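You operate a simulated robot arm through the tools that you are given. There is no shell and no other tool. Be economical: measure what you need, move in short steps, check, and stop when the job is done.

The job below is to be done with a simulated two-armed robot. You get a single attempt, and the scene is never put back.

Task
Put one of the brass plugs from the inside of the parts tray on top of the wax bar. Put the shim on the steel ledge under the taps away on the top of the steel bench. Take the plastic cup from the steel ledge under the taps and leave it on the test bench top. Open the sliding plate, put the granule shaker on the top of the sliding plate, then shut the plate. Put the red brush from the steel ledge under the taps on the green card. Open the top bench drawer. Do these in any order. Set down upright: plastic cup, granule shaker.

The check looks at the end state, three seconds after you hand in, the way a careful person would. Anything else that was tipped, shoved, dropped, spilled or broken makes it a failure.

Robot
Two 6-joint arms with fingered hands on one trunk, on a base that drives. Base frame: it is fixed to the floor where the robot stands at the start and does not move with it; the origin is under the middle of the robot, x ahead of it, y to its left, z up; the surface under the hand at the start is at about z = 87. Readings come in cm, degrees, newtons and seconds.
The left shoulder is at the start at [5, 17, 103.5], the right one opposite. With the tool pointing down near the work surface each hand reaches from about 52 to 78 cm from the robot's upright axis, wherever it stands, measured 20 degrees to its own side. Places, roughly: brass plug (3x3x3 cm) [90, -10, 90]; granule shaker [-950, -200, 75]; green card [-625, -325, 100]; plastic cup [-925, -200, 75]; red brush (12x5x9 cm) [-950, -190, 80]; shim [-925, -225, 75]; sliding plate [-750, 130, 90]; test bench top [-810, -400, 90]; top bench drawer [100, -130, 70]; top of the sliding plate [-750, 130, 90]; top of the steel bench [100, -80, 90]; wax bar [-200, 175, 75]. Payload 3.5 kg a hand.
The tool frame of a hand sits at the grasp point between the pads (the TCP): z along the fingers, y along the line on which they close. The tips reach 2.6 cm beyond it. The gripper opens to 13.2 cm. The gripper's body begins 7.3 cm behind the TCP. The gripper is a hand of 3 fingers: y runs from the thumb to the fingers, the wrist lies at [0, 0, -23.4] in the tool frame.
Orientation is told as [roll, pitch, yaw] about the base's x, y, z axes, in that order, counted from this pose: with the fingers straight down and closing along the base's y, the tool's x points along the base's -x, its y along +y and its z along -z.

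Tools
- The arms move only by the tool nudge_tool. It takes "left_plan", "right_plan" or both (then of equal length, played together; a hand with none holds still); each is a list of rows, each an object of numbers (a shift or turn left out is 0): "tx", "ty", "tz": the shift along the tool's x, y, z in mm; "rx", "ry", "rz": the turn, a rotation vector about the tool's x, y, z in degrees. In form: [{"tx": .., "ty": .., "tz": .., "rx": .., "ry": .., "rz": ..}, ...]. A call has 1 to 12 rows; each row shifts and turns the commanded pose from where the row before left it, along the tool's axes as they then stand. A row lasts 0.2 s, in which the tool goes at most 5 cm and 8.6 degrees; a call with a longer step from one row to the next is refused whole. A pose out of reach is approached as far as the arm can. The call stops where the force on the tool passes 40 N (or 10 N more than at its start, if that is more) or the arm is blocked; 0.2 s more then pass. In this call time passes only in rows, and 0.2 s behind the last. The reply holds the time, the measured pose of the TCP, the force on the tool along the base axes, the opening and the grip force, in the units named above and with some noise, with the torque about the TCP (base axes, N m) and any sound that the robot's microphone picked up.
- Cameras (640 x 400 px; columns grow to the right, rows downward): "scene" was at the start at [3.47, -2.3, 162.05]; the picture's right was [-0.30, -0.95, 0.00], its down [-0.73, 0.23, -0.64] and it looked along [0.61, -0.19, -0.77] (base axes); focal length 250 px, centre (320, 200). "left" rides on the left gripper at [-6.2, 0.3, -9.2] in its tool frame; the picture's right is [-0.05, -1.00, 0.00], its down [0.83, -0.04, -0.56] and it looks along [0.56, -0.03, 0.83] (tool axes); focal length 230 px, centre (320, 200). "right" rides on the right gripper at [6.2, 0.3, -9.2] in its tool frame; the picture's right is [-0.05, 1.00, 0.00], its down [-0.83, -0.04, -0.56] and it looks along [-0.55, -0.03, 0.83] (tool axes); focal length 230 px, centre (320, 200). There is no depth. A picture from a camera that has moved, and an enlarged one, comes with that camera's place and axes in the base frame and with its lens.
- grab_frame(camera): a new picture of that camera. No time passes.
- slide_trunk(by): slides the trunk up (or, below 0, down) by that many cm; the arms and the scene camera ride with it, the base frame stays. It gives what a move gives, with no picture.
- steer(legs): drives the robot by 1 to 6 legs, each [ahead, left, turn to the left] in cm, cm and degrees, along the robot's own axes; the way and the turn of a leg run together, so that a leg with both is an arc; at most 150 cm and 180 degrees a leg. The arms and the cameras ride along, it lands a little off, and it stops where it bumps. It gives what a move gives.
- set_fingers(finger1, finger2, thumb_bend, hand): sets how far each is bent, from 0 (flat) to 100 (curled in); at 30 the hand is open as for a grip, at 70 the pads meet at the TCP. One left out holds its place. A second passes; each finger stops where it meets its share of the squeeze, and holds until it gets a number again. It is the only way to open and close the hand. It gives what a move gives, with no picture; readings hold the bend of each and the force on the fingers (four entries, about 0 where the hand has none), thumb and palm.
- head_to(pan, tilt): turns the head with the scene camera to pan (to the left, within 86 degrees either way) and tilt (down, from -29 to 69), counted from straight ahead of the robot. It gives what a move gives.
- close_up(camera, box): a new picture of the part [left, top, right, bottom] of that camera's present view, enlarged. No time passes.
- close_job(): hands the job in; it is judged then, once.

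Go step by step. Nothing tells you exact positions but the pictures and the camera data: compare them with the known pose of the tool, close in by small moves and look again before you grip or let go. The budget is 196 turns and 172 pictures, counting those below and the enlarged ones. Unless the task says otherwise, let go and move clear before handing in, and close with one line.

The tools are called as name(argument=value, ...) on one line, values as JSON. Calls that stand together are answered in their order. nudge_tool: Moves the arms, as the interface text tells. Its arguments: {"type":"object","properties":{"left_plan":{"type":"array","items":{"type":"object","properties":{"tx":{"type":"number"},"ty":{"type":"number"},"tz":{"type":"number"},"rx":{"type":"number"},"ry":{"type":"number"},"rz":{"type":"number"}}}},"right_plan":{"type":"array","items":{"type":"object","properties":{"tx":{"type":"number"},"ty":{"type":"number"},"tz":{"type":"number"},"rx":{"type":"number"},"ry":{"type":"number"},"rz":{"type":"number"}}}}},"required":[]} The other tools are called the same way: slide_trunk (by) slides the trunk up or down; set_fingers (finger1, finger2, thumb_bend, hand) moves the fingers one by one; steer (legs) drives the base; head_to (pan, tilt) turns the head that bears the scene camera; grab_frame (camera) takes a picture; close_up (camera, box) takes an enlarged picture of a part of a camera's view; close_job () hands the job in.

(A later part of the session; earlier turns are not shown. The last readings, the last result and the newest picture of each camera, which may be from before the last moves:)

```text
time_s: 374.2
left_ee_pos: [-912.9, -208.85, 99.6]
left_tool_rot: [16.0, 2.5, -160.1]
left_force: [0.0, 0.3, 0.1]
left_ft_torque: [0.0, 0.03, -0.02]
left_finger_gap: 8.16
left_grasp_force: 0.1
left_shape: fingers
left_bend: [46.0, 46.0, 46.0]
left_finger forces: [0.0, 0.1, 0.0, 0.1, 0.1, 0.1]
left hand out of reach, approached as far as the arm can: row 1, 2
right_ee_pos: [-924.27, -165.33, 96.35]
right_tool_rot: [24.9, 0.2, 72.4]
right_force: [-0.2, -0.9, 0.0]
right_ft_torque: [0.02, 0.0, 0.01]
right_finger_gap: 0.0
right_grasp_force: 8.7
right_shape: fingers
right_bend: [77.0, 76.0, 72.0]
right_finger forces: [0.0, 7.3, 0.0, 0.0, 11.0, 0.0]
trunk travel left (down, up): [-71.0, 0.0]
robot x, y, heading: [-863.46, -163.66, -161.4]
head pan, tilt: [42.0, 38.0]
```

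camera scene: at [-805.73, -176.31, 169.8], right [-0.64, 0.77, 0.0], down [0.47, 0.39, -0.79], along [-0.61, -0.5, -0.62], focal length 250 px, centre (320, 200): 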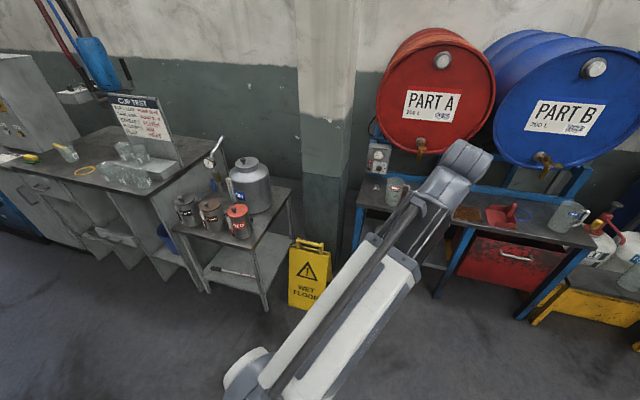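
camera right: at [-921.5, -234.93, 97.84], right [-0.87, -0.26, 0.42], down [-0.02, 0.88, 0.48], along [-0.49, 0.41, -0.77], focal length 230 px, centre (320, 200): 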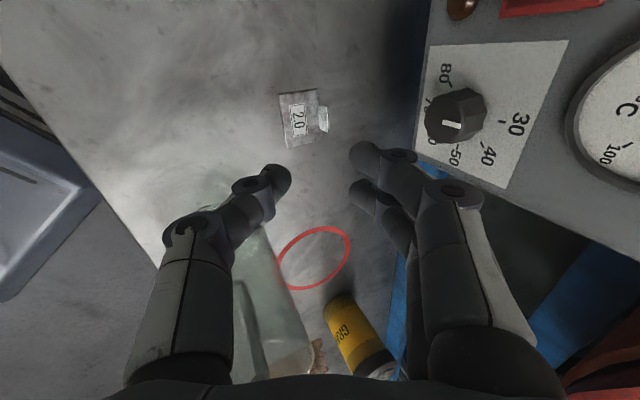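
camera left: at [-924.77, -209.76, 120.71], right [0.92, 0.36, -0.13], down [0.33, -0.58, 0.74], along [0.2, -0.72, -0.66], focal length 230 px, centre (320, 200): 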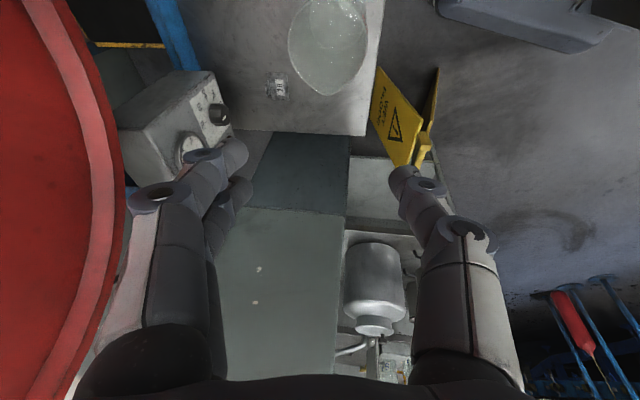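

The left lean won't come out this way, but pointing forward worked before; I back up and pitch the left hand forward again.

steer(legs=[[-30, 0, 0]])

nudge_tool(left_plan=[{"ry": -8.2, "tx": -35}, {"ry": -8.2, "tx": -35}, {"ry": -8.2, "tx": -35}, {"ry": -8.2, "tx": -35}, {"ry": -8.2, "tx": -30}, {"ry": -8.2}, {"ry": -8.2}, {"ry": -8.2}, {"ry": -8.2}, {"ry": -8.2}, {"ry": -8}])

grab_frame(camera="left")

```text
time_s: 376.3
left_ee_pos: [-884.63, -199.51, 99.53]
left_tool_rot: [16.1, 2.6, -159.5]
left_force: [0.2, -0.6, -0.3]
left_ft_torque: [-0.02, 0.02, -0.03]
left_finger_gap: 8.15
left_grasp_force: 0.1
left_shape: fingers
left_bend: [46.0, 46.0, 46.0]
left_finger forces: [0.0, 0.0, 0.1, 0.0, 0.0, 0.0]
right_ee_pos: [-896.27, -156.11, 96.34]
right_tool_rot: [25.1, 0.3, 72.9]
right_force: [0.2, -0.5, 1.2]
right_ft_torque: [-0.04, 0.01, 0.03]
right_finger_gap: 0.01
right_grasp_force: 8.8
right_shape: fingers
right_bend: [77.0, 76.0, 72.0]
right_finger forces: [0.0, 7.3, 0.0, 0.0, 11.0, 0.1]
trunk travel left (down, up): [-71.0, 0.0]
robot x, y, heading: [-834.92, -154.0, -161.2]
head pan, tilt: [42.0, 38.0]
```

```text
time_s: 378.7
left_ee_pos: [-900.87, -202.46, 102.62]
left_tool_rot: [81.3, -73.9, 118.7]
left_force: [-0.3, 0.1, 0.2]
left_ft_torque: [0.02, -0.03, -0.02]
left_finger_gap: 8.14
left_grasp_force: 0.0
left_shape: fingers
left_bend: [46.0, 46.0, 46.0]
left_finger forces: [0.0, 0.1, 0.0, 0.0, 0.1, 0.0]
left hand out of reach, approached as far as the arm can: row 3, 4, 5, 7
right_ee_pos: [-896.21, -156.22, 96.35]
right_tool_rot: [24.9, 0.2, 72.8]
right_force: [0.1, 1.0, -0.4]
right_ft_torque: [0.01, 0.02, 0.01]
right_finger_gap: 0.0
right_grasp_force: 9.2
right_shape: fingers
right_bend: [77.0, 76.0, 72.0]
right_finger forces: [0.0, 7.3, 0.0, 0.1, 10.9, 0.0]
trunk travel left (down, up): [-71.0, 0.0]
robot x, y, heading: [-835.53, -154.2, -161.2]
head pan, tilt: [42.0, 38.0]
```

```text
43 pictures are left
camera left: at [-892.89, -198.02, 109.06], right [-0.33, 0.92, -0.23], down [0.62, 0.03, -0.79], along [-0.71, -0.4, -0.58], focal length 230 px, centre (320, 200)
```

left: 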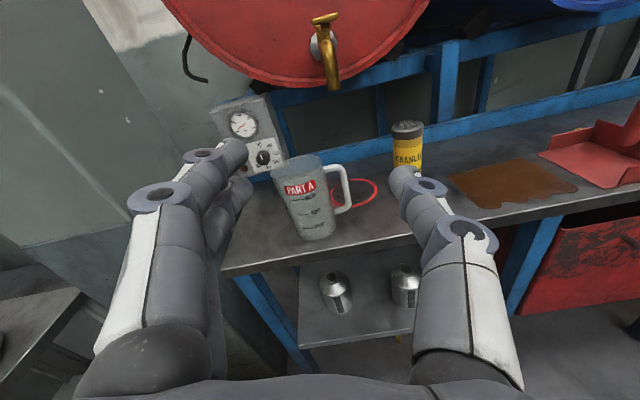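

The left hand points forward with ~13° roll; I level it, shift 15 cm right and 18 cm down to line up with the shaker.

nudge_tool(left_plan=[{"rz": -6.7}, {"rz": -6.7}, {"ty": -38}, {"ty": -38}, {"ty": -38}, {"ty": -38}, {"tx": 45}, {"tx": 45}, {"tx": 45}, {"tx": 40}])

grab_frame(camera="left")

```text
time_s: 380.9
left_ee_pos: [-900.11, -203.04, 88.03]
left_tool_rot: [45.7, -86.4, 154.0]
left_force: [-0.5, 0.4, 0.7]
left_ft_torque: [0.0, -0.02, 0.0]
left_finger_gap: 8.15
left_grasp_force: 0.0
left_shape: fingers
left_bend: [46.0, 46.0, 46.0]
left_finger forces: [0.1, 0.0, 0.1, 0.0, 0.0, 0.0]
left hand out of reach, approached as far as the arm can: row 3, 4, 5, 6, 7, 8, 9, 10
right_ee_pos: [-896.32, -156.19, 96.42]
right_tool_rot: [25.0, 0.2, 72.9]
right_force: [0.1, -0.2, -0.1]
right_ft_torque: [-0.01, 0.03, 0.01]
right_finger_gap: 0.01
right_grasp_force: 9.6
right_shape: fingers
right_bend: [77.0, 76.0, 72.0]
right_finger forces: [0.0, 7.3, 0.0, 0.1, 11.0, 0.0]
trunk travel left (down, up): [-71.0, 0.0]
robot x, y, heading: [-834.96, -154.03, -160.8]
head pan, tilt: [42.0, 38.0]
```

```text
42 pictures are left
camera left: at [-891.65, -200.04, 94.57], right [-0.34, 0.94, 0.01], down [0.56, 0.2, -0.81], along [-0.76, -0.27, -0.59], focal length 230 px, centre (320, 200)
```

left: 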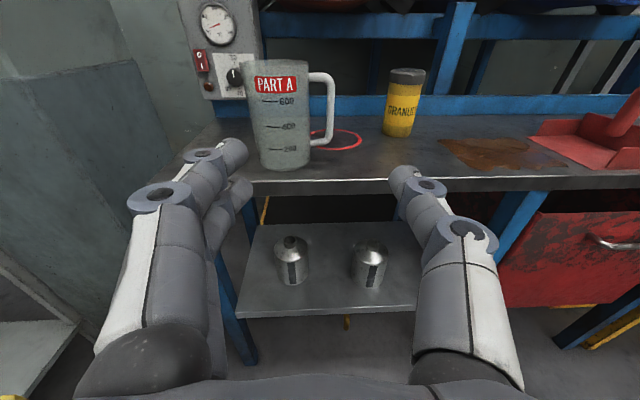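

steer(legs=[[0, -16, 0], [24, 0, 0]])

nudge_tool(left_plan=[{"tx": 25}])

grab_frame(camera="left")

```text
time_s: 383.7
left_ee_pos: [-928.72, -195.39, 88.02]
left_tool_rot: [44.5, -86.2, 154.9]
left_force: [0.5, -0.1, -1.2]
left_ft_torque: [0.0, -0.03, -0.01]
left_finger_gap: 8.12
left_grasp_force: 0.1
left_shape: fingers
left_bend: [46.0, 46.0, 46.0]
left_finger forces: [0.1, 0.1, 0.0, 0.0, 0.0, 0.0]
right_ee_pos: [-924.75, -148.45, 96.46]
right_tool_rot: [24.9, 0.2, 72.6]
right_force: [0.0, 0.0, -1.3]
right_ft_torque: [0.02, 0.0, 0.02]
right_finger_gap: 0.0
right_grasp_force: 8.9
right_shape: fingers
right_bend: [77.0, 76.0, 72.0]
right_finger forces: [0.0, 7.2, 0.0, 0.0, 11.0, 0.0]
trunk travel left (down, up): [-71.0, 0.0]
robot x, y, heading: [-863.53, -146.44, -161.2]
head pan, tilt: [42.0, 38.0]
```

```text
time_s: 384.1
left_ee_pos: [-928.65, -195.5, 85.56]
left_tool_rot: [44.9, -86.3, 154.3]
left_force: [0.0, 0.0, -0.1]
left_ft_torque: [0.02, -0.02, -0.02]
left_finger_gap: 8.17
left_grasp_force: 0.0
left_shape: fingers
left_bend: [46.0, 46.0, 46.0]
left_finger forces: [0.0, 0.0, 0.0, 0.0, 0.0, 0.0]
right_ee_pos: [-924.67, -148.44, 96.38]
right_tool_rot: [24.9, 0.2, 72.5]
right_force: [-0.4, 0.1, -0.8]
right_ft_torque: [-0.04, 0.01, -0.03]
right_finger_gap: 0.0
right_grasp_force: 9.0
right_shape: fingers
right_bend: [77.0, 76.0, 72.0]
right_finger forces: [0.0, 7.2, 0.1, 0.0, 11.1, 0.0]
trunk travel left (down, up): [-71.0, 0.0]
robot x, y, heading: [-863.94, -146.81, -161.5]
head pan, tilt: [42.0, 38.0]
```

```text
41 pictures are left
camera left: at [-920.06, -192.5, 92.01], right [-0.33, 0.94, 0.01], down [0.56, 0.2, -0.81], along [-0.76, -0.26, -0.59], focal length 230 px, centre (320, 200)
```

left: 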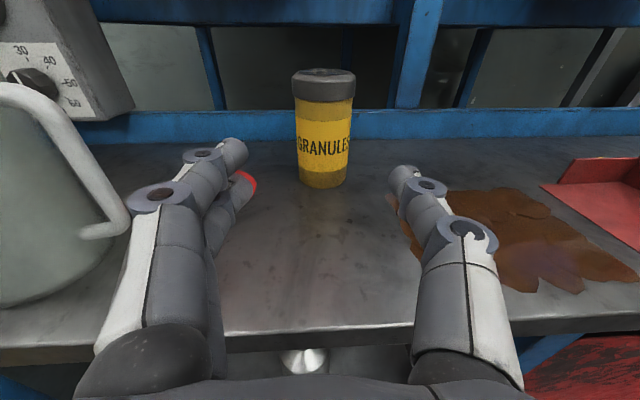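

The shaker is dead ahead, 14.5 cm. I advance with the arm and grip.

nudge_tool(left_plan=[{"tz": 35}, {"tz": 35}, {"tz": 35}, {"tz": 33}])

grab_frame(camera="left")

```text
time_s: 385.1
left_ee_pos: [-939.0, -199.0, 86.75]
left_tool_rot: [43.1, -86.2, 156.1]
left_force: [0.4, 0.3, 0.7]
left_ft_torque: [-0.02, -0.03, 0.02]
left_finger_gap: 8.14
left_grasp_force: 0.1
left_shape: fingers
left_bend: [46.0, 46.0, 46.0]
left_finger forces: [0.0, 0.1, 0.1, 0.0, 0.1, 0.0]
left hand out of reach, approached as far as the arm can: row 3, 4
right_ee_pos: [-924.61, -148.48, 96.4]
right_tool_rot: [24.9, 0.2, 72.5]
right_force: [0.4, 0.8, -0.1]
right_ft_torque: [0.02, -0.04, 0.0]
right_finger_gap: 0.03
right_grasp_force: 8.8
right_shape: fingers
right_bend: [77.0, 76.0, 72.0]
right_finger forces: [0.1, 7.3, 0.1, 0.0, 10.9, 0.0]
trunk travel left (down, up): [-71.0, 0.0]
robot x, y, heading: [-863.84, -146.17, -161.5]
head pan, tilt: [42.0, 38.0]
```

```text
40 pictures are left
camera left: at [-930.5, -196.12, 93.29], right [-0.33, 0.94, 0.01], down [0.56, 0.2, -0.8], along [-0.76, -0.26, -0.59], focal length 230 px, centre (320, 200)
```

left: 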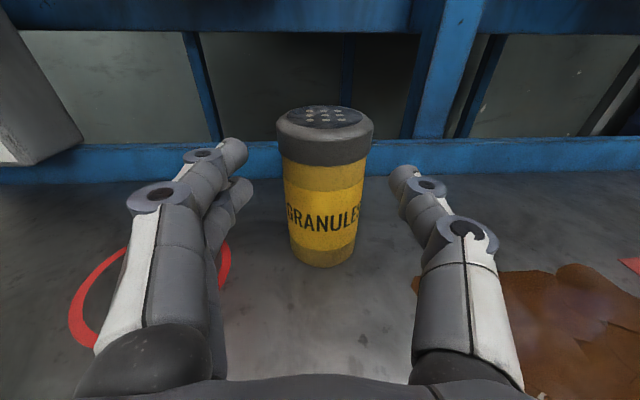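

steer(legs=[[5, 0, 0]])

nudge_tool(left_plan=[{"tx": 15, "tz": -5}])

set_fingers(hand="left", finger1=60, finger2=60, thumb_bend=60)

grab_frame(camera="left")

```text
time_s: 386.0
left_ee_pos: [-943.81, -200.81, 86.81]
left_tool_rot: [43.1, -86.2, 156.2]
left_force: [0.4, 0.7, 0.0]
left_ft_torque: [-0.01, 0.02, 0.0]
left_finger_gap: 8.13
left_grasp_force: 0.1
left_shape: fingers
left_bend: [46.0, 46.0, 46.0]
left_finger forces: [0.0, 0.0, 0.0, 0.0, 0.0, 0.0]
right_ee_pos: [-929.59, -150.28, 96.38]
right_tool_rot: [24.8, 0.2, 72.5]
right_force: [-1.0, -0.3, -0.9]
right_ft_torque: [0.03, -0.01, 0.0]
right_finger_gap: 0.01
right_grasp_force: 9.6
right_shape: fingers
right_bend: [77.0, 76.0, 72.0]
right_finger forces: [0.0, 7.3, 0.1, 0.0, 11.0, 0.1]
trunk travel left (down, up): [-71.0, 0.0]
robot x, y, heading: [-868.69, -148.31, -161.3]
head pan, tilt: [42.0, 38.0]
```

```text
time_s: 386.4
left_ee_pos: [-942.86, -200.63, 85.37]
left_tool_rot: [43.0, -86.2, 156.0]
left_force: [0.0, 0.9, 1.2]
left_ft_torque: [-0.01, 0.0, 0.03]
left_finger_gap: 8.12
left_grasp_force: 0.0
left_shape: fingers
left_bend: [46.0, 46.0, 46.0]
left_finger forces: [0.0, 0.1, 0.0, 0.0, 0.0, 0.1]
left hand out of reach, approached as far as the arm can: row 1
right_ee_pos: [-929.49, -150.33, 96.37]
right_tool_rot: [24.8, 0.2, 72.6]
right_force: [0.7, 0.5, 0.6]
right_ft_torque: [-0.01, 0.0, 0.0]
right_finger_gap: 0.0
right_grasp_force: 9.6
right_shape: fingers
right_bend: [77.0, 76.0, 72.0]
right_finger forces: [0.0, 7.3, 0.0, 0.0, 11.0, 0.1]
trunk travel left (down, up): [-71.0, 0.0]
robot x, y, heading: [-868.63, -148.3, -161.2]
head pan, tilt: [42.0, 38.0]
```

```text
time_s: 387.4
left_ee_pos: [-942.94, -200.57, 85.54]
left_tool_rot: [43.3, -86.2, 155.8]
left_force: [1.7, 0.9, 0.1]
left_ft_torque: [-0.03, 0.02, 0.01]
left_finger_gap: 6.2
left_grasp_force: 10.3
left_shape: fingers
left_bend: [52.0, 54.0, 55.0]
left_finger forces: [5.2, 3.9, 0.1, 0.0, 10.5, 0.1]
right_ee_pos: [-929.43, -150.29, 96.46]
right_tool_rot: [25.0, 0.2, 72.6]
right_force: [0.2, 0.4, 1.1]
right_ft_torque: [0.01, -0.02, -0.01]
right_finger_gap: 0.01
right_grasp_force: 9.4
right_shape: fingers
right_bend: [77.0, 76.0, 72.0]
right_finger forces: [0.0, 7.4, 0.0, 0.0, 10.9, 0.1]
trunk travel left (down, up): [-71.0, 0.0]
robot x, y, heading: [-867.88, -148.02, -161.1]
head pan, tilt: [42.0, 38.0]
```

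```text
39 pictures are left
camera left: at [-934.42, -197.68, 92.0], right [-0.33, 0.94, 0.01], down [0.56, 0.2, -0.8], along [-0.76, -0.26, -0.59], focal length 230 px, centre (320, 200)
```

left: 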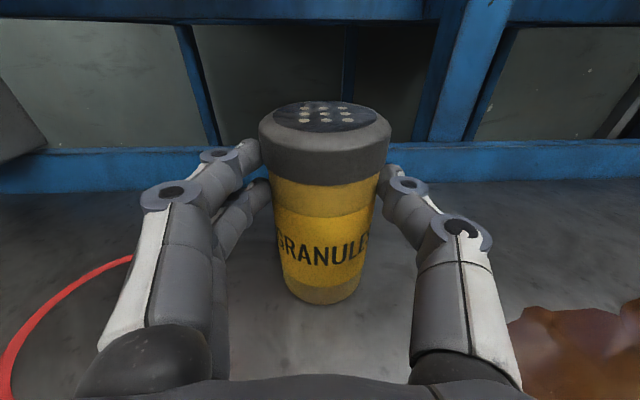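

The shaker is gripped. I lift it and check.

nudge_tool(left_plan=[{"tx": -10, "tz": -8}, {"tx": -15, "tz": -10}, {"tx": -15, "tz": -10}])

grab_frame(camera="left")

```text
time_s: 388.2
left_ee_pos: [-940.53, -199.61, 89.52]
left_tool_rot: [43.6, -86.2, 155.7]
left_force: [0.5, 0.2, -2.0]
left_ft_torque: [0.01, -0.05, -0.04]
left_finger_gap: 6.22
left_grasp_force: 9.5
left_shape: fingers
left_bend: [52.0, 54.0, 55.0]
left_finger forces: [5.2, 4.3, 0.0, 0.0, 10.0, 0.0]
right_ee_pos: [-929.55, -150.37, 96.47]
right_tool_rot: [25.0, 0.1, 72.6]
right_force: [-0.1, 0.0, -1.0]
right_ft_torque: [0.01, 0.03, -0.01]
right_finger_gap: 0.0
right_grasp_force: 9.1
right_shape: fingers
right_bend: [77.0, 76.0, 72.0]
right_finger forces: [0.0, 7.3, 0.0, 0.0, 11.0, 0.0]
trunk travel left (down, up): [-71.0, 0.0]
robot x, y, heading: [-868.69, -148.25, -161.1]
head pan, tilt: [42.0, 38.0]
```

```text
38 pictures are left
camera left: at [-931.96, -196.66, 96.01], right [-0.33, 0.94, 0.01], down [0.56, 0.2, -0.8], along [-0.76, -0.26, -0.59], focal length 230 px, centre (320, 200)
```

left: 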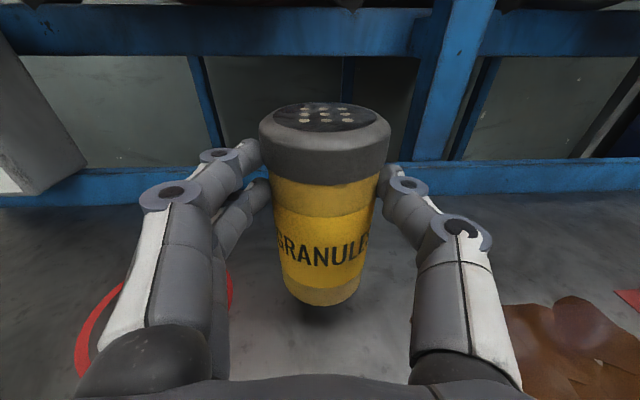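

The shaker is held clear. I back off, raise both hands, and drive by the west side into the aisle backward, so the hands trail safely.

steer(legs=[[-26, 0, 0]])

nudge_tool(left_plan=[{"tx": -40}, {"tx": -40}, {"tx": -40}, {"tx": -40}], right_plan=[{"tz": -30, "ty": 10}, {"tz": -30, "ty": 10}, {"tz": -30, "ty": 10}, {"tz": 0}])

steer(legs=[[-32, -137, 0], [-117, -6, 0], [-117, -7, 0]])

```text
time_s: 390.1
left_ee_pos: [-915.24, -191.06, 89.61]
left_tool_rot: [44.0, -86.3, 155.3]
left_force: [0.6, -0.6, -3.7]
left_ft_torque: [0.05, -0.11, 0.02]
left_finger_gap: 6.2
left_grasp_force: 10.1
left_shape: fingers
left_bend: [52.0, 54.0, 55.0]
left_finger forces: [5.2, 4.4, 0.1, 0.1, 9.9, 0.1]
right_ee_pos: [-904.42, -141.76, 96.4]
right_tool_rot: [25.0, 0.2, 72.7]
right_force: [-0.2, -0.6, 0.8]
right_ft_torque: [-0.04, 0.02, 0.01]
right_finger_gap: 0.0
right_grasp_force: 9.5
right_shape: fingers
right_bend: [77.0, 76.0, 72.0]
right_finger forces: [0.0, 7.3, 0.0, 0.0, 11.0, 0.1]
trunk travel left (down, up): [-71.0, 0.0]
robot x, y, heading: [-843.42, -139.64, -161.1]
head pan, tilt: [42.0, 38.0]
```

```text
time_s: 391.1
left_ee_pos: [-916.46, -190.68, 105.38]
left_tool_rot: [43.1, -86.2, 156.2]
left_force: [0.1, 0.4, -4.0]
left_ft_torque: [0.06, -0.1, -0.03]
left_finger_gap: 6.22
left_grasp_force: 9.5
left_shape: fingers
left_bend: [52.0, 54.0, 55.0]
left_finger forces: [5.1, 4.4, 0.0, 0.0, 10.0, 0.1]
right_ee_pos: [-903.14, -142.16, 105.83]
right_tool_rot: [25.1, 0.2, 72.8]
right_force: [0.6, 0.0, 0.5]
right_ft_torque: [0.01, -0.01, 0.01]
right_finger_gap: 0.0
right_grasp_force: 9.2
right_shape: fingers
right_bend: [77.0, 76.0, 72.0]
right_finger forces: [0.0, 7.3, 0.0, 0.1, 11.2, 0.1]
trunk travel left (down, up): [-71.0, 0.0]
robot x, y, heading: [-843.59, -139.22, -161.3]
head pan, tilt: [42.0, 38.0]
```

```text
time_s: 409.2
left_ee_pos: [-713.17, 32.23, 105.27]
left_tool_rot: [43.5, -86.2, 154.2]
left_force: [-0.1, -0.5, -3.4]
left_ft_torque: [0.01, -0.11, 0.01]
left_finger_gap: 6.18
left_grasp_force: 9.5
left_shape: fingers
left_bend: [52.0, 54.0, 55.0]
left_finger forces: [5.1, 4.4, 0.1, 0.0, 9.8, 0.1]
right_ee_pos: [-698.62, 80.42, 106.03]
right_tool_rot: [24.9, 0.2, 71.3]
right_force: [-0.5, 0.6, 0.2]
right_ft_torque: [-0.02, -0.01, -0.02]
right_finger_gap: 0.03
right_grasp_force: 9.6
right_shape: fingers
right_bend: [77.0, 76.0, 72.0]
right_finger forces: [0.0, 7.5, 0.0, 0.1, 11.2, 0.0]
trunk travel left (down, up): [-71.0, 0.0]
robot x, y, heading: [-639.07, 81.49, -162.7]
head pan, tilt: [42.0, 38.0]
```

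I turn toward the bench and look at the plate.

steer(legs=[[0, 0, -47]])

head_to(pan=12, tilt=40)

grab_frame(camera="scene")

grab_frame(camera="left")

```text
time_s: 411.7
left_ee_pos: [-725.58, 102.13, 105.41]
left_tool_rot: [43.3, -86.1, 107.5]
left_force: [-0.4, 0.2, -3.0]
left_ft_torque: [-0.07, -0.08, 0.02]
left_finger_gap: 6.17
left_grasp_force: 9.0
left_shape: fingers
left_bend: [52.0, 54.0, 55.0]
left_finger forces: [5.1, 4.3, 0.1, 0.1, 9.7, 0.0]
right_ee_pos: [-680.45, 124.38, 105.91]
right_tool_rot: [25.0, 0.2, 24.4]
right_force: [0.0, 0.0, 0.2]
right_ft_torque: [0.0, -0.01, 0.0]
right_finger_gap: 0.0
right_grasp_force: 8.6
right_shape: fingers
right_bend: [77.0, 76.0, 72.0]
right_finger forces: [0.0, 7.2, 0.0, 0.0, 11.0, 0.0]
trunk travel left (down, up): [-71.0, 0.0]
robot x, y, heading: [-638.86, 81.36, 150.8]
head pan, tilt: [42.0, 38.0]
```

```text
time_s: 412.6
left_ee_pos: [-725.58, 102.11, 105.27]
left_tool_rot: [43.3, -86.3, 107.7]
left_force: [-0.3, -0.3, -3.1]
left_ft_torque: [-0.09, -0.1, -0.02]
left_finger_gap: 6.21
left_grasp_force: 9.8
left_shape: fingers
left_bend: [52.0, 54.0, 55.0]
left_finger forces: [5.1, 4.3, 0.0, 0.1, 9.7, 0.0]
right_ee_pos: [-680.43, 124.31, 105.97]
right_tool_rot: [25.0, 0.2, 24.4]
right_force: [0.3, 0.6, 0.2]
right_ft_torque: [-0.01, -0.02, 0.01]
right_finger_gap: 0.02
right_grasp_force: 9.2
right_shape: fingers
right_bend: [77.0, 76.0, 72.0]
right_finger forces: [0.1, 7.3, 0.0, 0.0, 11.0, 0.1]
trunk travel left (down, up): [-71.0, 0.0]
robot x, y, heading: [-638.84, 81.42, 150.4]
head pan, tilt: [12.0, 40.0]
```

```text
37 pictures are left
camera scene: at [-643.44, 82.01, 169.5], right [0.3, 0.95, 0.0], down [0.61, -0.19, -0.77], along [-0.73, 0.23, -0.64], focal length 250 px, centre (320, 200)
```

scene: 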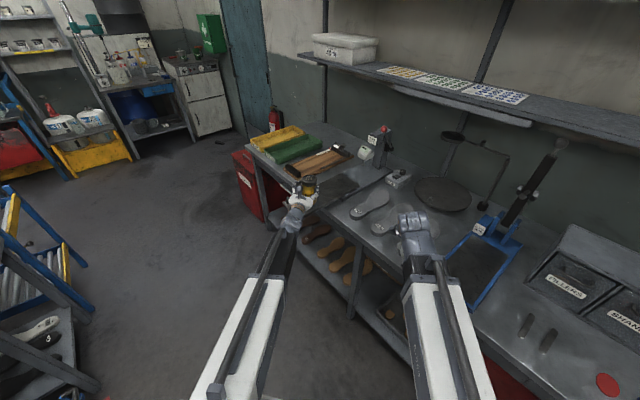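

```text
36 pictures are left
camera left: at [-717.81, 97.71, 111.84], right [0.48, 0.87, 0.01], down [0.52, -0.28, -0.8], along [-0.7, 0.39, -0.59], focal length 230 px, centre (320, 200)
```

left: 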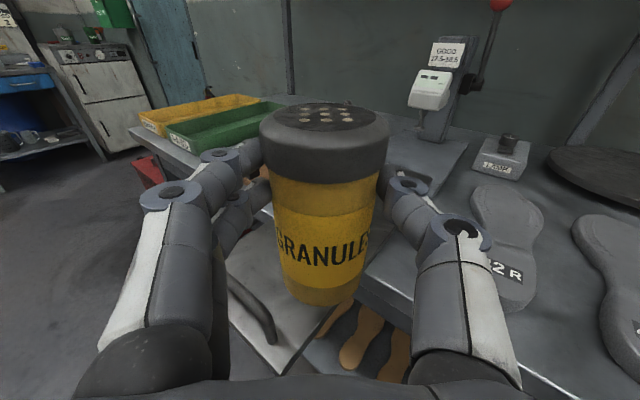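

The plate's handle is just left below; the shaker needs to go ~9.5 cm ahead and ~2.5 cm left. I move there and look.

steer(legs=[[8, 0, 0]])

nudge_tool(left_plan=[{"tz": 15, "ty": 24}])

grab_frame(camera="left")

close_up(camera="scene", box=[260, 130, 420, 240])

```text
time_s: 413.7
left_ee_pos: [-732.61, 105.88, 105.19]
left_tool_rot: [42.4, -86.1, 108.5]
left_force: [-0.6, -1.0, -3.2]
left_ft_torque: [-0.05, -0.06, -0.01]
left_finger_gap: 6.2
left_grasp_force: 9.1
left_shape: fingers
left_bend: [52.0, 54.0, 55.0]
left_finger forces: [5.1, 4.3, 0.1, 0.0, 9.8, 0.0]
right_ee_pos: [-687.68, 128.24, 105.75]
right_tool_rot: [24.7, 0.2, 24.4]
right_force: [-0.1, 0.1, -0.4]
right_ft_torque: [-0.02, -0.03, -0.02]
right_finger_gap: 0.0
right_grasp_force: 9.0
right_shape: fingers
right_bend: [77.0, 76.0, 72.0]
right_finger forces: [0.0, 7.3, 0.0, 0.0, 11.1, 0.0]
trunk travel left (down, up): [-71.0, 0.0]
robot x, y, heading: [-645.71, 85.24, 150.4]
head pan, tilt: [12.0, 40.0]
```

```text
time_s: 414.1
left_ee_pos: [-735.11, 104.56, 105.1]
left_tool_rot: [41.6, -86.3, 109.4]
left_force: [-0.4, 0.1, -3.4]
left_ft_torque: [-0.07, -0.07, 0.0]
left_finger_gap: 6.21
left_grasp_force: 9.6
left_shape: fingers
left_bend: [52.0, 54.0, 55.0]
left_finger forces: [5.1, 4.4, 0.0, 0.0, 9.9, 0.0]
right_ee_pos: [-687.65, 128.21, 105.88]
right_tool_rot: [24.9, 0.2, 24.3]
right_force: [0.7, 0.6, 0.2]
right_ft_torque: [0.03, -0.01, 0.0]
right_finger_gap: 0.0
right_grasp_force: 9.3
right_shape: fingers
right_bend: [77.0, 76.0, 72.0]
right_finger forces: [0.0, 7.3, 0.1, 0.0, 11.0, 0.0]
trunk travel left (down, up): [-71.0, 0.0]
robot x, y, heading: [-645.94, 85.65, 150.4]
head pan, tilt: [12.0, 40.0]
```

```text
35 pictures are left
camera left: at [-727.37, 100.2, 111.64], right [0.48, 0.88, 0.01], down [0.52, -0.28, -0.8], along [-0.7, 0.39, -0.6], focal length 230 px, centre (320, 200)
```

left: 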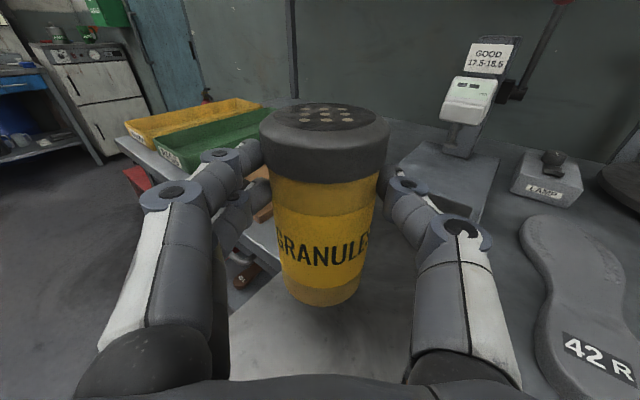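

```text
3.64 times, centred on (340, 185) of scene
camera zoom: at [-650.48, 85.94, 169.49], right [0.3, 0.95, 0.0], down [0.61, -0.19, -0.77], along [-0.73, 0.23, -0.64], focal length 910 px, centre (247, 254)
```

zoom: 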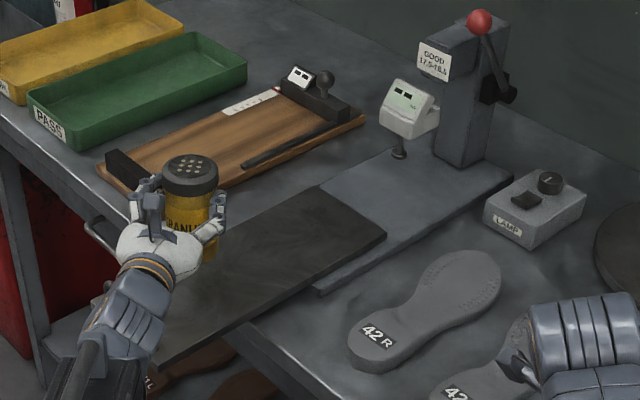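

The shaker is over the middle of the plate's front part. I lower it step by step.

nudge_tool(left_plan=[{"tx": 20}, {"tx": 10}, {"tx": 5}, {"tx": 4}, {"tx": 4}])

grab_frame(camera="left")

```text
time_s: 415.3
left_ee_pos: [-734.98, 104.3, 101.0]
left_tool_rot: [43.2, -86.2, 107.9]
left_force: [0.1, -0.5, -3.1]
left_ft_torque: [-0.04, -0.06, -0.01]
left_finger_gap: 6.19
left_grasp_force: 9.6
left_shape: fingers
left_bend: [52.0, 54.0, 55.0]
left_finger forces: [5.1, 4.4, 0.0, 0.1, 9.8, 0.0]
right_ee_pos: [-687.54, 128.26, 105.94]
right_tool_rot: [24.9, 0.2, 24.3]
right_force: [-0.4, 0.1, 0.1]
right_ft_torque: [0.0, 0.01, 0.01]
right_finger_gap: 0.0
right_grasp_force: 9.3
right_shape: fingers
right_bend: [77.0, 76.0, 72.0]
right_finger forces: [0.1, 7.3, 0.0, 0.0, 11.0, 0.1]
trunk travel left (down, up): [-71.0, 0.0]
robot x, y, heading: [-645.89, 85.43, 150.2]
head pan, tilt: [12.0, 40.0]
```

```text
33 pictures are left
camera left: at [-727.17, 99.92, 107.51], right [0.48, 0.88, 0.01], down [0.52, -0.28, -0.8], along [-0.7, 0.39, -0.59], focal length 230 px, centre (320, 200)
```

left: 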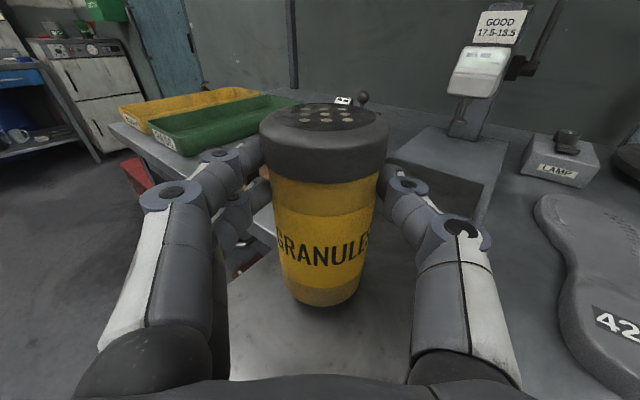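

nudge_tool(left_plan=[{"tx": 4}, {"tx": 4}, {"tx": 3}])

```text
time_s: 416.1
left_ee_pos: [-734.94, 104.17, 99.97]
left_tool_rot: [43.4, -86.2, 107.6]
left_force: [-0.1, 0.1, -3.4]
left_ft_torque: [-0.03, -0.08, 0.02]
left_finger_gap: 6.16
left_grasp_force: 9.3
left_shape: fingers
left_bend: [52.0, 54.0, 55.0]
left_finger forces: [5.1, 4.4, 0.0, 0.1, 9.8, 0.1]
right_ee_pos: [-687.49, 128.24, 105.9]
right_tool_rot: [25.0, 0.2, 24.3]
right_force: [-0.1, -0.8, -0.4]
right_ft_torque: [-0.03, 0.0, -0.06]
right_finger_gap: 0.02
right_grasp_force: 9.4
right_shape: fingers
right_bend: [77.0, 76.0, 72.0]
right_finger forces: [0.1, 7.3, 0.1, 0.0, 11.0, 0.1]
trunk travel left (down, up): [-71.0, 0.0]
robot x, y, heading: [-645.95, 85.36, 150.5]
head pan, tilt: [12.0, 40.0]
```

nudge_tool(left_plan=[{"tx": 3}, {"tx": 3}, {"tx": 3}])

```text
time_s: 416.9
left_ee_pos: [-734.9, 104.13, 99.1]
left_tool_rot: [43.5, -86.1, 107.3]
left_force: [0.0, 0.1, -1.5]
left_ft_torque: [0.02, -0.03, -0.01]
left_finger_gap: 6.19
left_grasp_force: 10.0
left_shape: fingers
left_bend: [52.0, 54.0, 55.0]
left_finger forces: [5.6, 4.2, 0.0, 0.0, 9.9, 0.0]
right_ee_pos: [-687.51, 128.28, 105.93]
right_tool_rot: [25.0, 0.2, 24.2]
right_force: [0.0, 0.9, 0.2]
right_ft_torque: [0.02, -0.02, 0.03]
right_finger_gap: 0.02
right_grasp_force: 8.9
right_shape: fingers
right_bend: [77.0, 76.0, 72.0]
right_finger forces: [0.1, 7.4, 0.0, 0.0, 11.1, 0.0]
trunk travel left (down, up): [-71.0, 0.0]
robot x, y, heading: [-645.57, 85.72, 150.5]
head pan, tilt: [12.0, 40.0]
```

Contact is beginning. Two millimetres more, then I open.

nudge_tool(left_plan=[{"tx": 2}])

set_fingers(hand="left", finger1=47, finger2=47, thumb_bend=47)

grab_frame(camera="left")

```text
time_s: 417.3
left_ee_pos: [-734.76, 104.2, 98.88]
left_tool_rot: [44.7, -86.3, 106.4]
left_force: [0.2, 0.0, 3.7]
left_ft_torque: [-0.02, 0.08, -0.03]
left_finger_gap: 6.16
left_grasp_force: 9.8
left_shape: fingers
left_bend: [52.0, 54.0, 55.0]
left_finger forces: [5.6, 3.8, 0.0, 0.1, 10.3, 0.0]
right_ee_pos: [-687.47, 128.22, 106.01]
right_tool_rot: [24.8, 0.2, 24.4]
right_force: [0.2, -1.1, -0.4]
right_ft_torque: [0.01, -0.02, 0.01]
right_finger_gap: 0.03
right_grasp_force: 9.2
right_shape: fingers
right_bend: [77.0, 76.0, 72.0]
right_finger forces: [0.1, 7.3, 0.0, 0.0, 11.0, 0.0]
trunk travel left (down, up): [-71.0, 0.0]
robot x, y, heading: [-645.42, 85.53, 150.3]
head pan, tilt: [12.0, 40.0]
```

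```text
time_s: 418.3
left_ee_pos: [-734.87, 104.13, 98.87]
left_tool_rot: [43.4, -86.2, 107.6]
left_force: [0.4, -0.2, -0.6]
left_ft_torque: [0.01, 0.01, -0.02]
left_finger_gap: 7.71
left_grasp_force: 0.0
left_shape: fingers
left_bend: [47.0, 47.0, 47.0]
left_finger forces: [0.0, 0.0, 0.0, 0.0, 0.0, 0.0]
right_ee_pos: [-687.57, 128.3, 105.93]
right_tool_rot: [24.9, 0.2, 24.2]
right_force: [0.0, -0.3, -0.3]
right_ft_torque: [0.03, -0.04, 0.0]
right_finger_gap: 0.0
right_grasp_force: 8.6
right_shape: fingers
right_bend: [77.0, 76.0, 72.0]
right_finger forces: [0.0, 7.2, 0.0, 0.0, 11.0, 0.1]
trunk travel left (down, up): [-71.0, 0.0]
robot x, y, heading: [-645.96, 85.39, 150.5]
head pan, tilt: [12.0, 40.0]
```

```text
32 pictures are left
camera left: at [-727.03, 99.76, 105.35], right [0.48, 0.88, 0.01], down [0.52, -0.28, -0.8], along [-0.7, 0.39, -0.59], focal length 230 px, centre (320, 200)
```

left: 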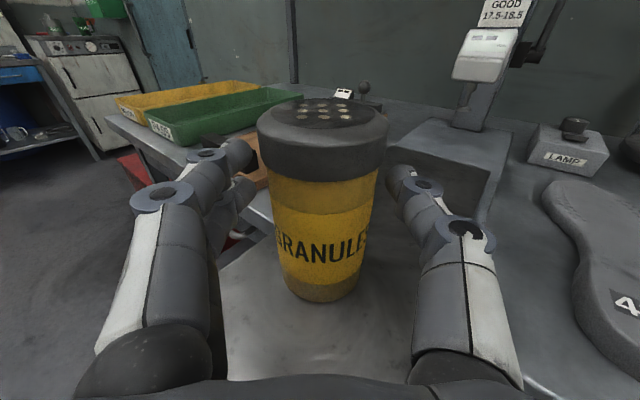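

The shaker stands upright on the plate. I back straight out, tuck in the right hand (shim), close the left fist, and lower the trunk a little to get room for pushing the plate shut.

steer(legs=[[-26, 0, 0]])

nudge_tool(right_plan=[{"ty": -33, "tz": -15}, {"ty": -33, "tz": -15}, {"ty": -33, "tz": -15}])

set_fingers(hand="left", finger1=72, finger2=72, thumb_bend=72)

slide_trunk(by=-14)

nudge_tool(left_plan=[{"tx": -40}, {"tx": -40}])

grab_frame(camera="scene")

```text
time_s: 420.2
left_ee_pos: [-712.28, 90.68, 98.78]
left_tool_rot: [43.8, -86.2, 107.4]
left_force: [-0.1, -0.1, -0.8]
left_ft_torque: [0.02, 0.02, -0.03]
left_finger_gap: 7.72
left_grasp_force: 0.1
left_shape: fingers
left_bend: [47.0, 47.0, 47.0]
left_finger forces: [0.1, 0.0, 0.1, 0.1, 0.0, 0.0]
right_ee_pos: [-665.1, 115.21, 106.03]
right_tool_rot: [24.9, 0.4, 24.8]
right_force: [1.0, -0.6, -1.4]
right_ft_torque: [0.01, 0.02, 0.0]
right_finger_gap: 0.0
right_grasp_force: 8.8
right_shape: fingers
right_bend: [77.0, 76.0, 72.0]
right_finger forces: [0.0, 7.3, 0.1, 0.0, 11.0, 0.1]
trunk travel left (down, up): [-71.0, 0.0]
robot x, y, heading: [-622.96, 72.76, 151.3]
head pan, tilt: [12.0, 40.0]
```

```text
time_s: 421.0
left_ee_pos: [-712.34, 90.67, 98.87]
left_tool_rot: [43.4, -86.2, 107.9]
left_force: [0.0, 0.6, 0.3]
left_ft_torque: [0.0, 0.0, 0.0]
left_finger_gap: 7.75
left_grasp_force: 0.1
left_shape: fingers
left_bend: [47.0, 47.0, 47.0]
left_finger forces: [0.0, 0.1, 0.0, 0.0, 0.1, 0.0]
right_ee_pos: [-665.0, 106.24, 106.47]
right_tool_rot: [24.9, 0.3, 24.7]
right_force: [0.7, -0.8, 0.4]
right_ft_torque: [0.0, 0.0, 0.02]
right_finger_gap: 0.01
right_grasp_force: 9.3
right_shape: fingers
right_bend: [77.0, 76.0, 72.0]
right_finger forces: [0.0, 7.5, 0.1, 0.0, 11.3, 0.1]
right hand out of reach, approached as far as the arm can: row 2, 3
trunk travel left (down, up): [-71.0, 0.0]
robot x, y, heading: [-622.99, 72.5, 151.3]
head pan, tilt: [12.0, 40.0]
```

```text
time_s: 422.0
left_ee_pos: [-712.42, 90.68, 98.83]
left_tool_rot: [43.4, -86.2, 108.1]
left_force: [0.7, -0.4, -0.5]
left_ft_torque: [-0.02, 0.01, 0.02]
left_finger_gap: 0.13
left_grasp_force: 0.1
left_shape: fingers
left_bend: [72.0, 72.0, 72.0]
left_finger forces: [0.1, 0.0, 0.1, 0.0, 0.0, 0.0]
right_ee_pos: [-664.94, 106.3, 106.37]
right_tool_rot: [24.9, 0.2, 24.8]
right_force: [-0.4, -0.1, 0.1]
right_ft_torque: [0.0, -0.01, 0.02]
right_finger_gap: 0.01
right_grasp_force: 9.5
right_shape: fingers
right_bend: [77.0, 76.0, 72.0]
right_finger forces: [0.0, 7.5, 0.0, 0.0, 11.3, 0.1]
trunk travel left (down, up): [-71.0, 0.0]
robot x, y, heading: [-623.23, 72.17, 151.0]
head pan, tilt: [12.0, 40.0]
```

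```text
time_s: 423.6
left_ee_pos: [-712.17, 90.59, 84.85]
left_tool_rot: [43.4, -86.2, 107.9]
left_force: [0.2, 0.2, 0.4]
left_ft_torque: [0.0, 0.0, 0.0]
left_finger_gap: 0.11
left_grasp_force: 0.0
left_shape: fingers
left_bend: [72.0, 72.0, 72.0]
left_finger forces: [0.0, 0.0, 0.1, 0.1, 0.0, 0.0]
right_ee_pos: [-664.91, 106.24, 92.43]
right_tool_rot: [24.9, 0.2, 24.6]
right_force: [0.8, -1.9, -0.9]
right_ft_torque: [0.01, 0.02, 0.01]
right_finger_gap: 0.0
right_grasp_force: 8.6
right_shape: fingers
right_bend: [77.0, 76.0, 72.0]
right_finger forces: [0.1, 7.5, 0.1, 0.1, 11.3, 0.0]
trunk travel left (down, up): [-57.0, 14.0]
robot x, y, heading: [-623.17, 72.74, 150.9]
head pan, tilt: [12.0, 40.0]
```

```text
time_s: 424.2
left_ee_pos: [-712.69, 91.29, 92.76]
left_tool_rot: [43.2, -86.2, 108.1]
left_force: [-0.9, 0.0, -0.1]
left_ft_torque: [0.0, 0.01, 0.0]
left_finger_gap: 0.15
left_grasp_force: 0.0
left_shape: fingers
left_bend: [72.0, 72.0, 72.0]
left_finger forces: [0.0, 0.1, 0.0, 0.1, 0.0, 0.0]
right_ee_pos: [-664.94, 106.31, 92.47]
right_tool_rot: [24.9, 0.2, 24.7]
right_force: [-0.2, -0.7, -0.1]
right_ft_torque: [-0.03, -0.03, -0.02]
right_finger_gap: 0.0
right_grasp_force: 9.4
right_shape: fingers
right_bend: [77.0, 76.0, 72.0]
right_finger forces: [0.0, 7.5, 0.0, 0.0, 11.3, 0.0]
trunk travel left (down, up): [-57.0, 14.0]
robot x, y, heading: [-622.91, 72.31, 151.0]
head pan, tilt: [12.0, 40.0]
```

```text
31 pictures are left
camera scene: at [-627.68, 73.22, 155.5], right [0.29, 0.96, 0.0], down [0.61, -0.19, -0.77], along [-0.73, 0.22, -0.64], focal length 250 px, centre (320, 200)
```

scene: 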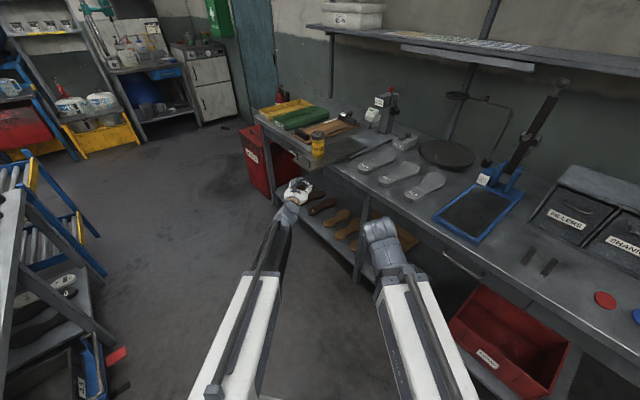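

steer(legs=[[0, 10, 0], [15, 0, 0]])

grab_frame(camera="left")

close_up(camera="scene", box=[250, 110, 410, 220])

```text
time_s: 426.4
left_ee_pos: [-730.56, 90.23, 92.52]
left_tool_rot: [43.2, -86.2, 108.1]
left_force: [-1.2, -0.2, -0.3]
left_ft_torque: [-0.01, -0.03, 0.0]
left_finger_gap: 0.13
left_grasp_force: 0.1
left_shape: fingers
left_bend: [72.0, 72.0, 72.0]
left_finger forces: [0.0, 0.1, 0.0, 0.1, 0.1, 0.0]
right_ee_pos: [-682.75, 105.02, 92.33]
right_tool_rot: [24.8, 0.1, 24.6]
right_force: [0.3, -0.2, 0.2]
right_ft_torque: [-0.01, 0.01, 0.06]
right_finger_gap: 0.0
right_grasp_force: 9.1
right_shape: fingers
right_bend: [77.0, 76.0, 72.0]
right_finger forces: [0.1, 7.6, 0.0, 0.0, 11.2, 0.0]
trunk travel left (down, up): [-57.0, 14.0]
robot x, y, heading: [-641.04, 71.64, 151.1]
head pan, tilt: [12.0, 40.0]
```

```text
30 pictures are left
camera left: at [-722.78, 85.96, 99.25], right [0.48, 0.88, 0.01], down [0.52, -0.28, -0.8], along [-0.7, 0.39, -0.59], focal length 230 px, centre (320, 200)
```

left: 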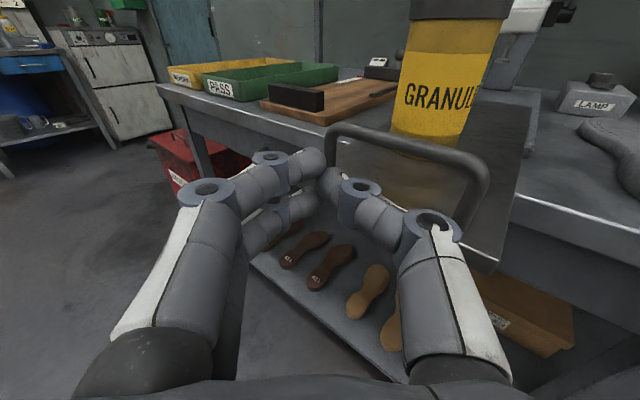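

```text
3.64 times, centred on (330, 165) of scene
camera zoom: at [-645.72, 71.99, 155.5], right [0.29, 0.96, 0.0], down [0.61, -0.19, -0.77], along [-0.73, 0.23, -0.64], focal length 910 px, centre (284, 327)
```

zoom: 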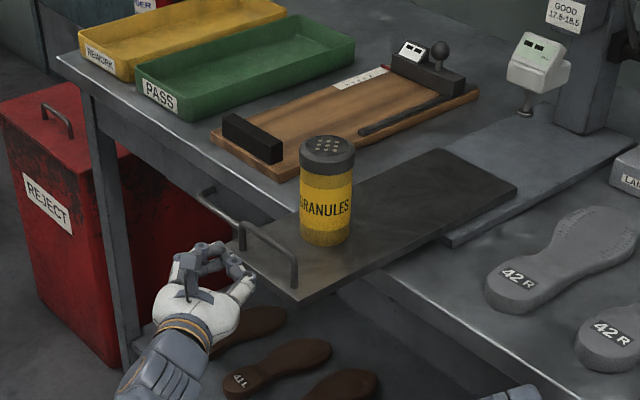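

The fist is just outside the upright handle bow. I push along the slide direction slowly.

nudge_tool(left_plan=[{"tz": 9, "ty": -8}, {"tz": 9, "ty": -8}, {"tz": 9, "ty": -8}, {"tz": 9, "ty": -8}, {"tz": 9, "ty": -8}, {"tz": 9, "ty": -8}, {"tz": 9, "ty": -8}, {"tz": 9, "ty": -8}, {"tz": 9, "ty": -8}, {"tz": 9, "ty": -8}])

close_up(camera="scene", box=[250, 110, 410, 220])

```text
time_s: 428.6
left_ee_pos: [-735.03, 100.7, 92.23]
left_tool_rot: [41.2, -86.1, 109.4]
left_force: [-0.1, 1.0, 0.1]
left_ft_torque: [-0.01, 0.0, -0.01]
left_finger_gap: 0.14
left_grasp_force: 0.0
left_shape: fingers
left_bend: [72.0, 72.0, 72.0]
left_finger forces: [0.0, 0.1, 0.0, 0.0, 0.0, 0.0]
left hand out of reach, approached as far as the arm can: row 10
right_ee_pos: [-682.83, 105.11, 92.47]
right_tool_rot: [24.8, 0.2, 24.6]
right_force: [0.3, 0.0, -0.1]
right_ft_torque: [-0.02, -0.02, -0.01]
right_finger_gap: 0.0
right_grasp_force: 9.3
right_shape: fingers
right_bend: [77.0, 76.0, 72.0]
right_finger forces: [0.0, 7.6, 0.0, 0.0, 11.3, 0.0]
trunk travel left (down, up): [-57.0, 14.0]
robot x, y, heading: [-641.26, 71.28, 150.9]
head pan, tilt: [12.0, 40.0]
```

```text
3.64 times, centred on (330, 165) of scene
camera zoom: at [-645.66, 71.97, 155.5], right [0.29, 0.96, 0.0], down [0.61, -0.19, -0.77], along [-0.73, 0.23, -0.64], focal length 910 px, centre (284, 327)
```

zoom: 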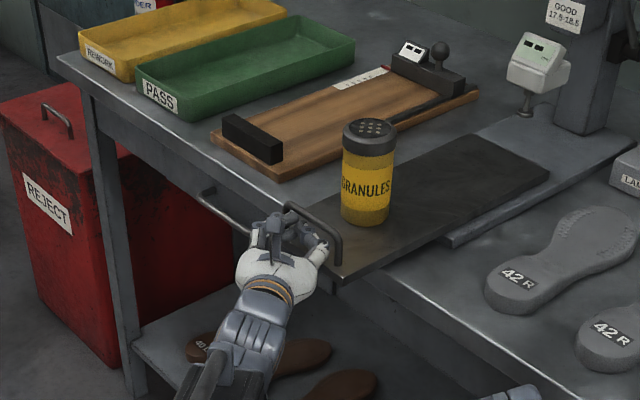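

It slides well. The arm is at its limit, so I push the rest with the base.

steer(legs=[[4.5, -4, 0], [4, -3.5, 0]])

close_up(camera="scene", box=[250, 110, 410, 220])

```text
time_s: 430.1
left_ee_pos: [-739.03, 111.44, 92.12]
left_tool_rot: [41.2, -86.1, 109.5]
left_force: [-0.5, 0.4, -1.0]
left_ft_torque: [0.01, -0.03, 0.0]
left_finger_gap: 0.09
left_grasp_force: 0.1
left_shape: fingers
left_bend: [72.0, 72.0, 72.0]
left_finger forces: [0.0, 0.1, 0.0, 0.1, 0.0, 0.1]
right_ee_pos: [-686.96, 115.88, 92.5]
right_tool_rot: [24.8, 0.0, 24.8]
right_force: [-0.2, -0.5, -0.6]
right_ft_torque: [0.02, -0.01, 0.03]
right_finger_gap: 0.0
right_grasp_force: 9.0
right_shape: fingers
right_bend: [77.0, 76.0, 72.0]
right_finger forces: [0.0, 7.6, 0.1, 0.1, 11.2, 0.0]
trunk travel left (down, up): [-57.0, 14.0]
robot x, y, heading: [-645.09, 82.65, 150.9]
head pan, tilt: [12.0, 40.0]
```

```text
3.64 times, centred on (330, 165) of scene
camera zoom: at [-649.67, 82.84, 155.5], right [0.29, 0.96, 0.0], down [0.61, -0.19, -0.77], along [-0.73, 0.22, -0.64], focal length 910 px, centre (284, 327)
```

zoom: 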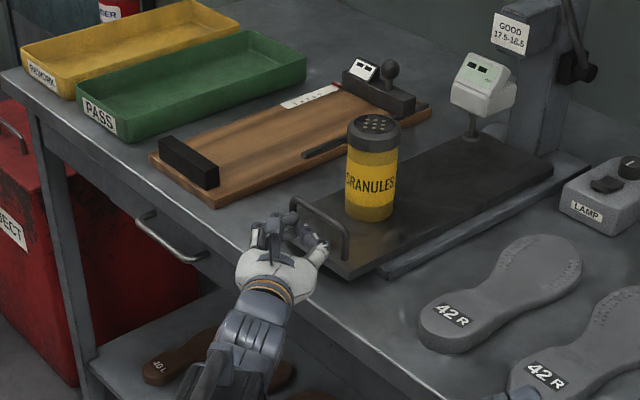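

Almost shut. I push a bit more until it stops.

steer(legs=[[2.3, -2, 0]])

close_up(camera="scene", box=[250, 110, 410, 220])

```text
time_s: 431.0
left_ee_pos: [-740.16, 112.59, 92.19]
left_tool_rot: [37.7, -86.1, 113.9]
left_force: [6.9, -8.6, 0.9]
left_ft_torque: [0.16, 0.11, 0.13]
left_finger_gap: 0.09
left_grasp_force: 5.7
left_shape: fingers
left_bend: [74.0, 72.0, 72.0]
left_finger forces: [11.7, 0.0, 0.0, 0.1, 0.0, 0.1]
right_ee_pos: [-688.0, 118.31, 92.49]
right_tool_rot: [24.8, 0.1, 25.1]
right_force: [0.2, -0.4, -0.9]
right_ft_torque: [0.0, 0.0, -0.01]
right_finger_gap: 0.0
right_grasp_force: 8.9
right_shape: fingers
right_bend: [77.0, 76.0, 72.0]
right_finger forces: [0.1, 7.5, 0.0, 0.0, 11.2, 0.1]
trunk travel left (down, up): [-57.0, 14.0]
robot x, y, heading: [-645.87, 84.72, 150.9]
head pan, tilt: [12.0, 40.0]
stopped in leg 1: the force on the tool passed its limit at 40 N (the readings are from after the stop); the commanded pose is now the measured one
```

```text
3.64 times, centred on (330, 165) of scene
camera zoom: at [-650.49, 85.3, 155.5], right [0.29, 0.96, 0.0], down [0.61, -0.19, -0.77], along [-0.73, 0.22, -0.64], focal length 910 px, centre (284, 327)
```

zoom: 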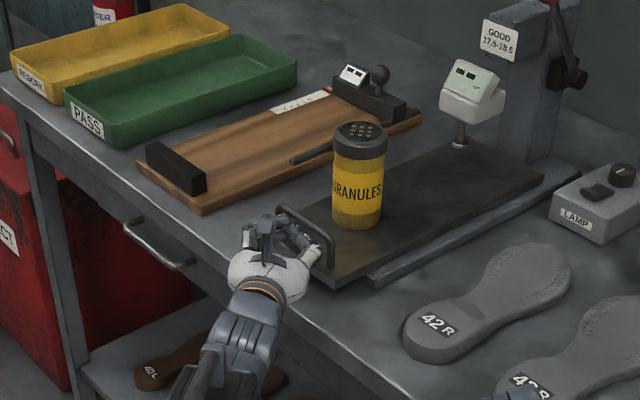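

The plate hit its end stop: shut, shaker upright. I withdraw the hand and check.

steer(legs=[[-6, 5.5, 0], [-10, 4, 0]])

close_up(camera="scene", box=[250, 90, 410, 210])

```text
time_s: 432.9
left_ee_pos: [-730.69, 96.66, 92.08]
left_tool_rot: [38.1, -86.0, 113.6]
left_force: [0.6, 0.5, -0.3]
left_ft_torque: [0.02, -0.01, -0.03]
left_finger_gap: 0.11
left_grasp_force: 0.0
left_shape: fingers
left_bend: [72.0, 72.0, 72.0]
left_finger forces: [0.0, 0.0, 0.1, 0.0, 0.1, 0.0]
right_ee_pos: [-678.47, 101.99, 92.39]
right_tool_rot: [25.0, 0.2, 24.9]
right_force: [1.2, 0.2, -0.3]
right_ft_torque: [0.03, 0.01, -0.02]
right_finger_gap: 0.02
right_grasp_force: 9.1
right_shape: fingers
right_bend: [77.0, 76.0, 72.0]
right_finger forces: [0.0, 7.6, 0.1, 0.1, 11.3, 0.1]
trunk travel left (down, up): [-57.0, 14.0]
robot x, y, heading: [-636.82, 68.52, 151.3]
head pan, tilt: [12.0, 40.0]
```

```text
3.33 times, centred on (330, 150) of scene
camera zoom: at [-641.1, 69.02, 155.5], right [0.29, 0.96, 0.0], down [0.61, -0.19, -0.77], along [-0.73, 0.22, -0.64], focal length 835 px, centre (287, 367)
```

zoom: 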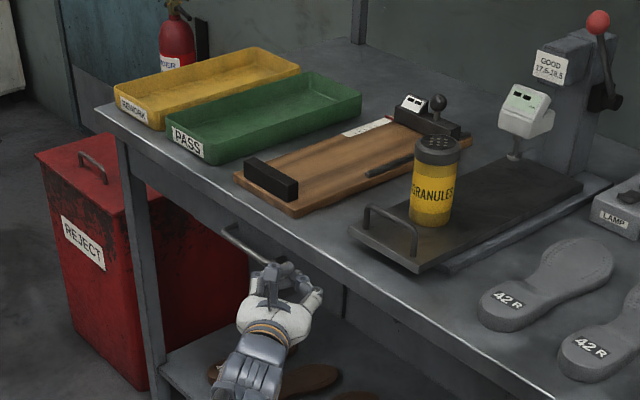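

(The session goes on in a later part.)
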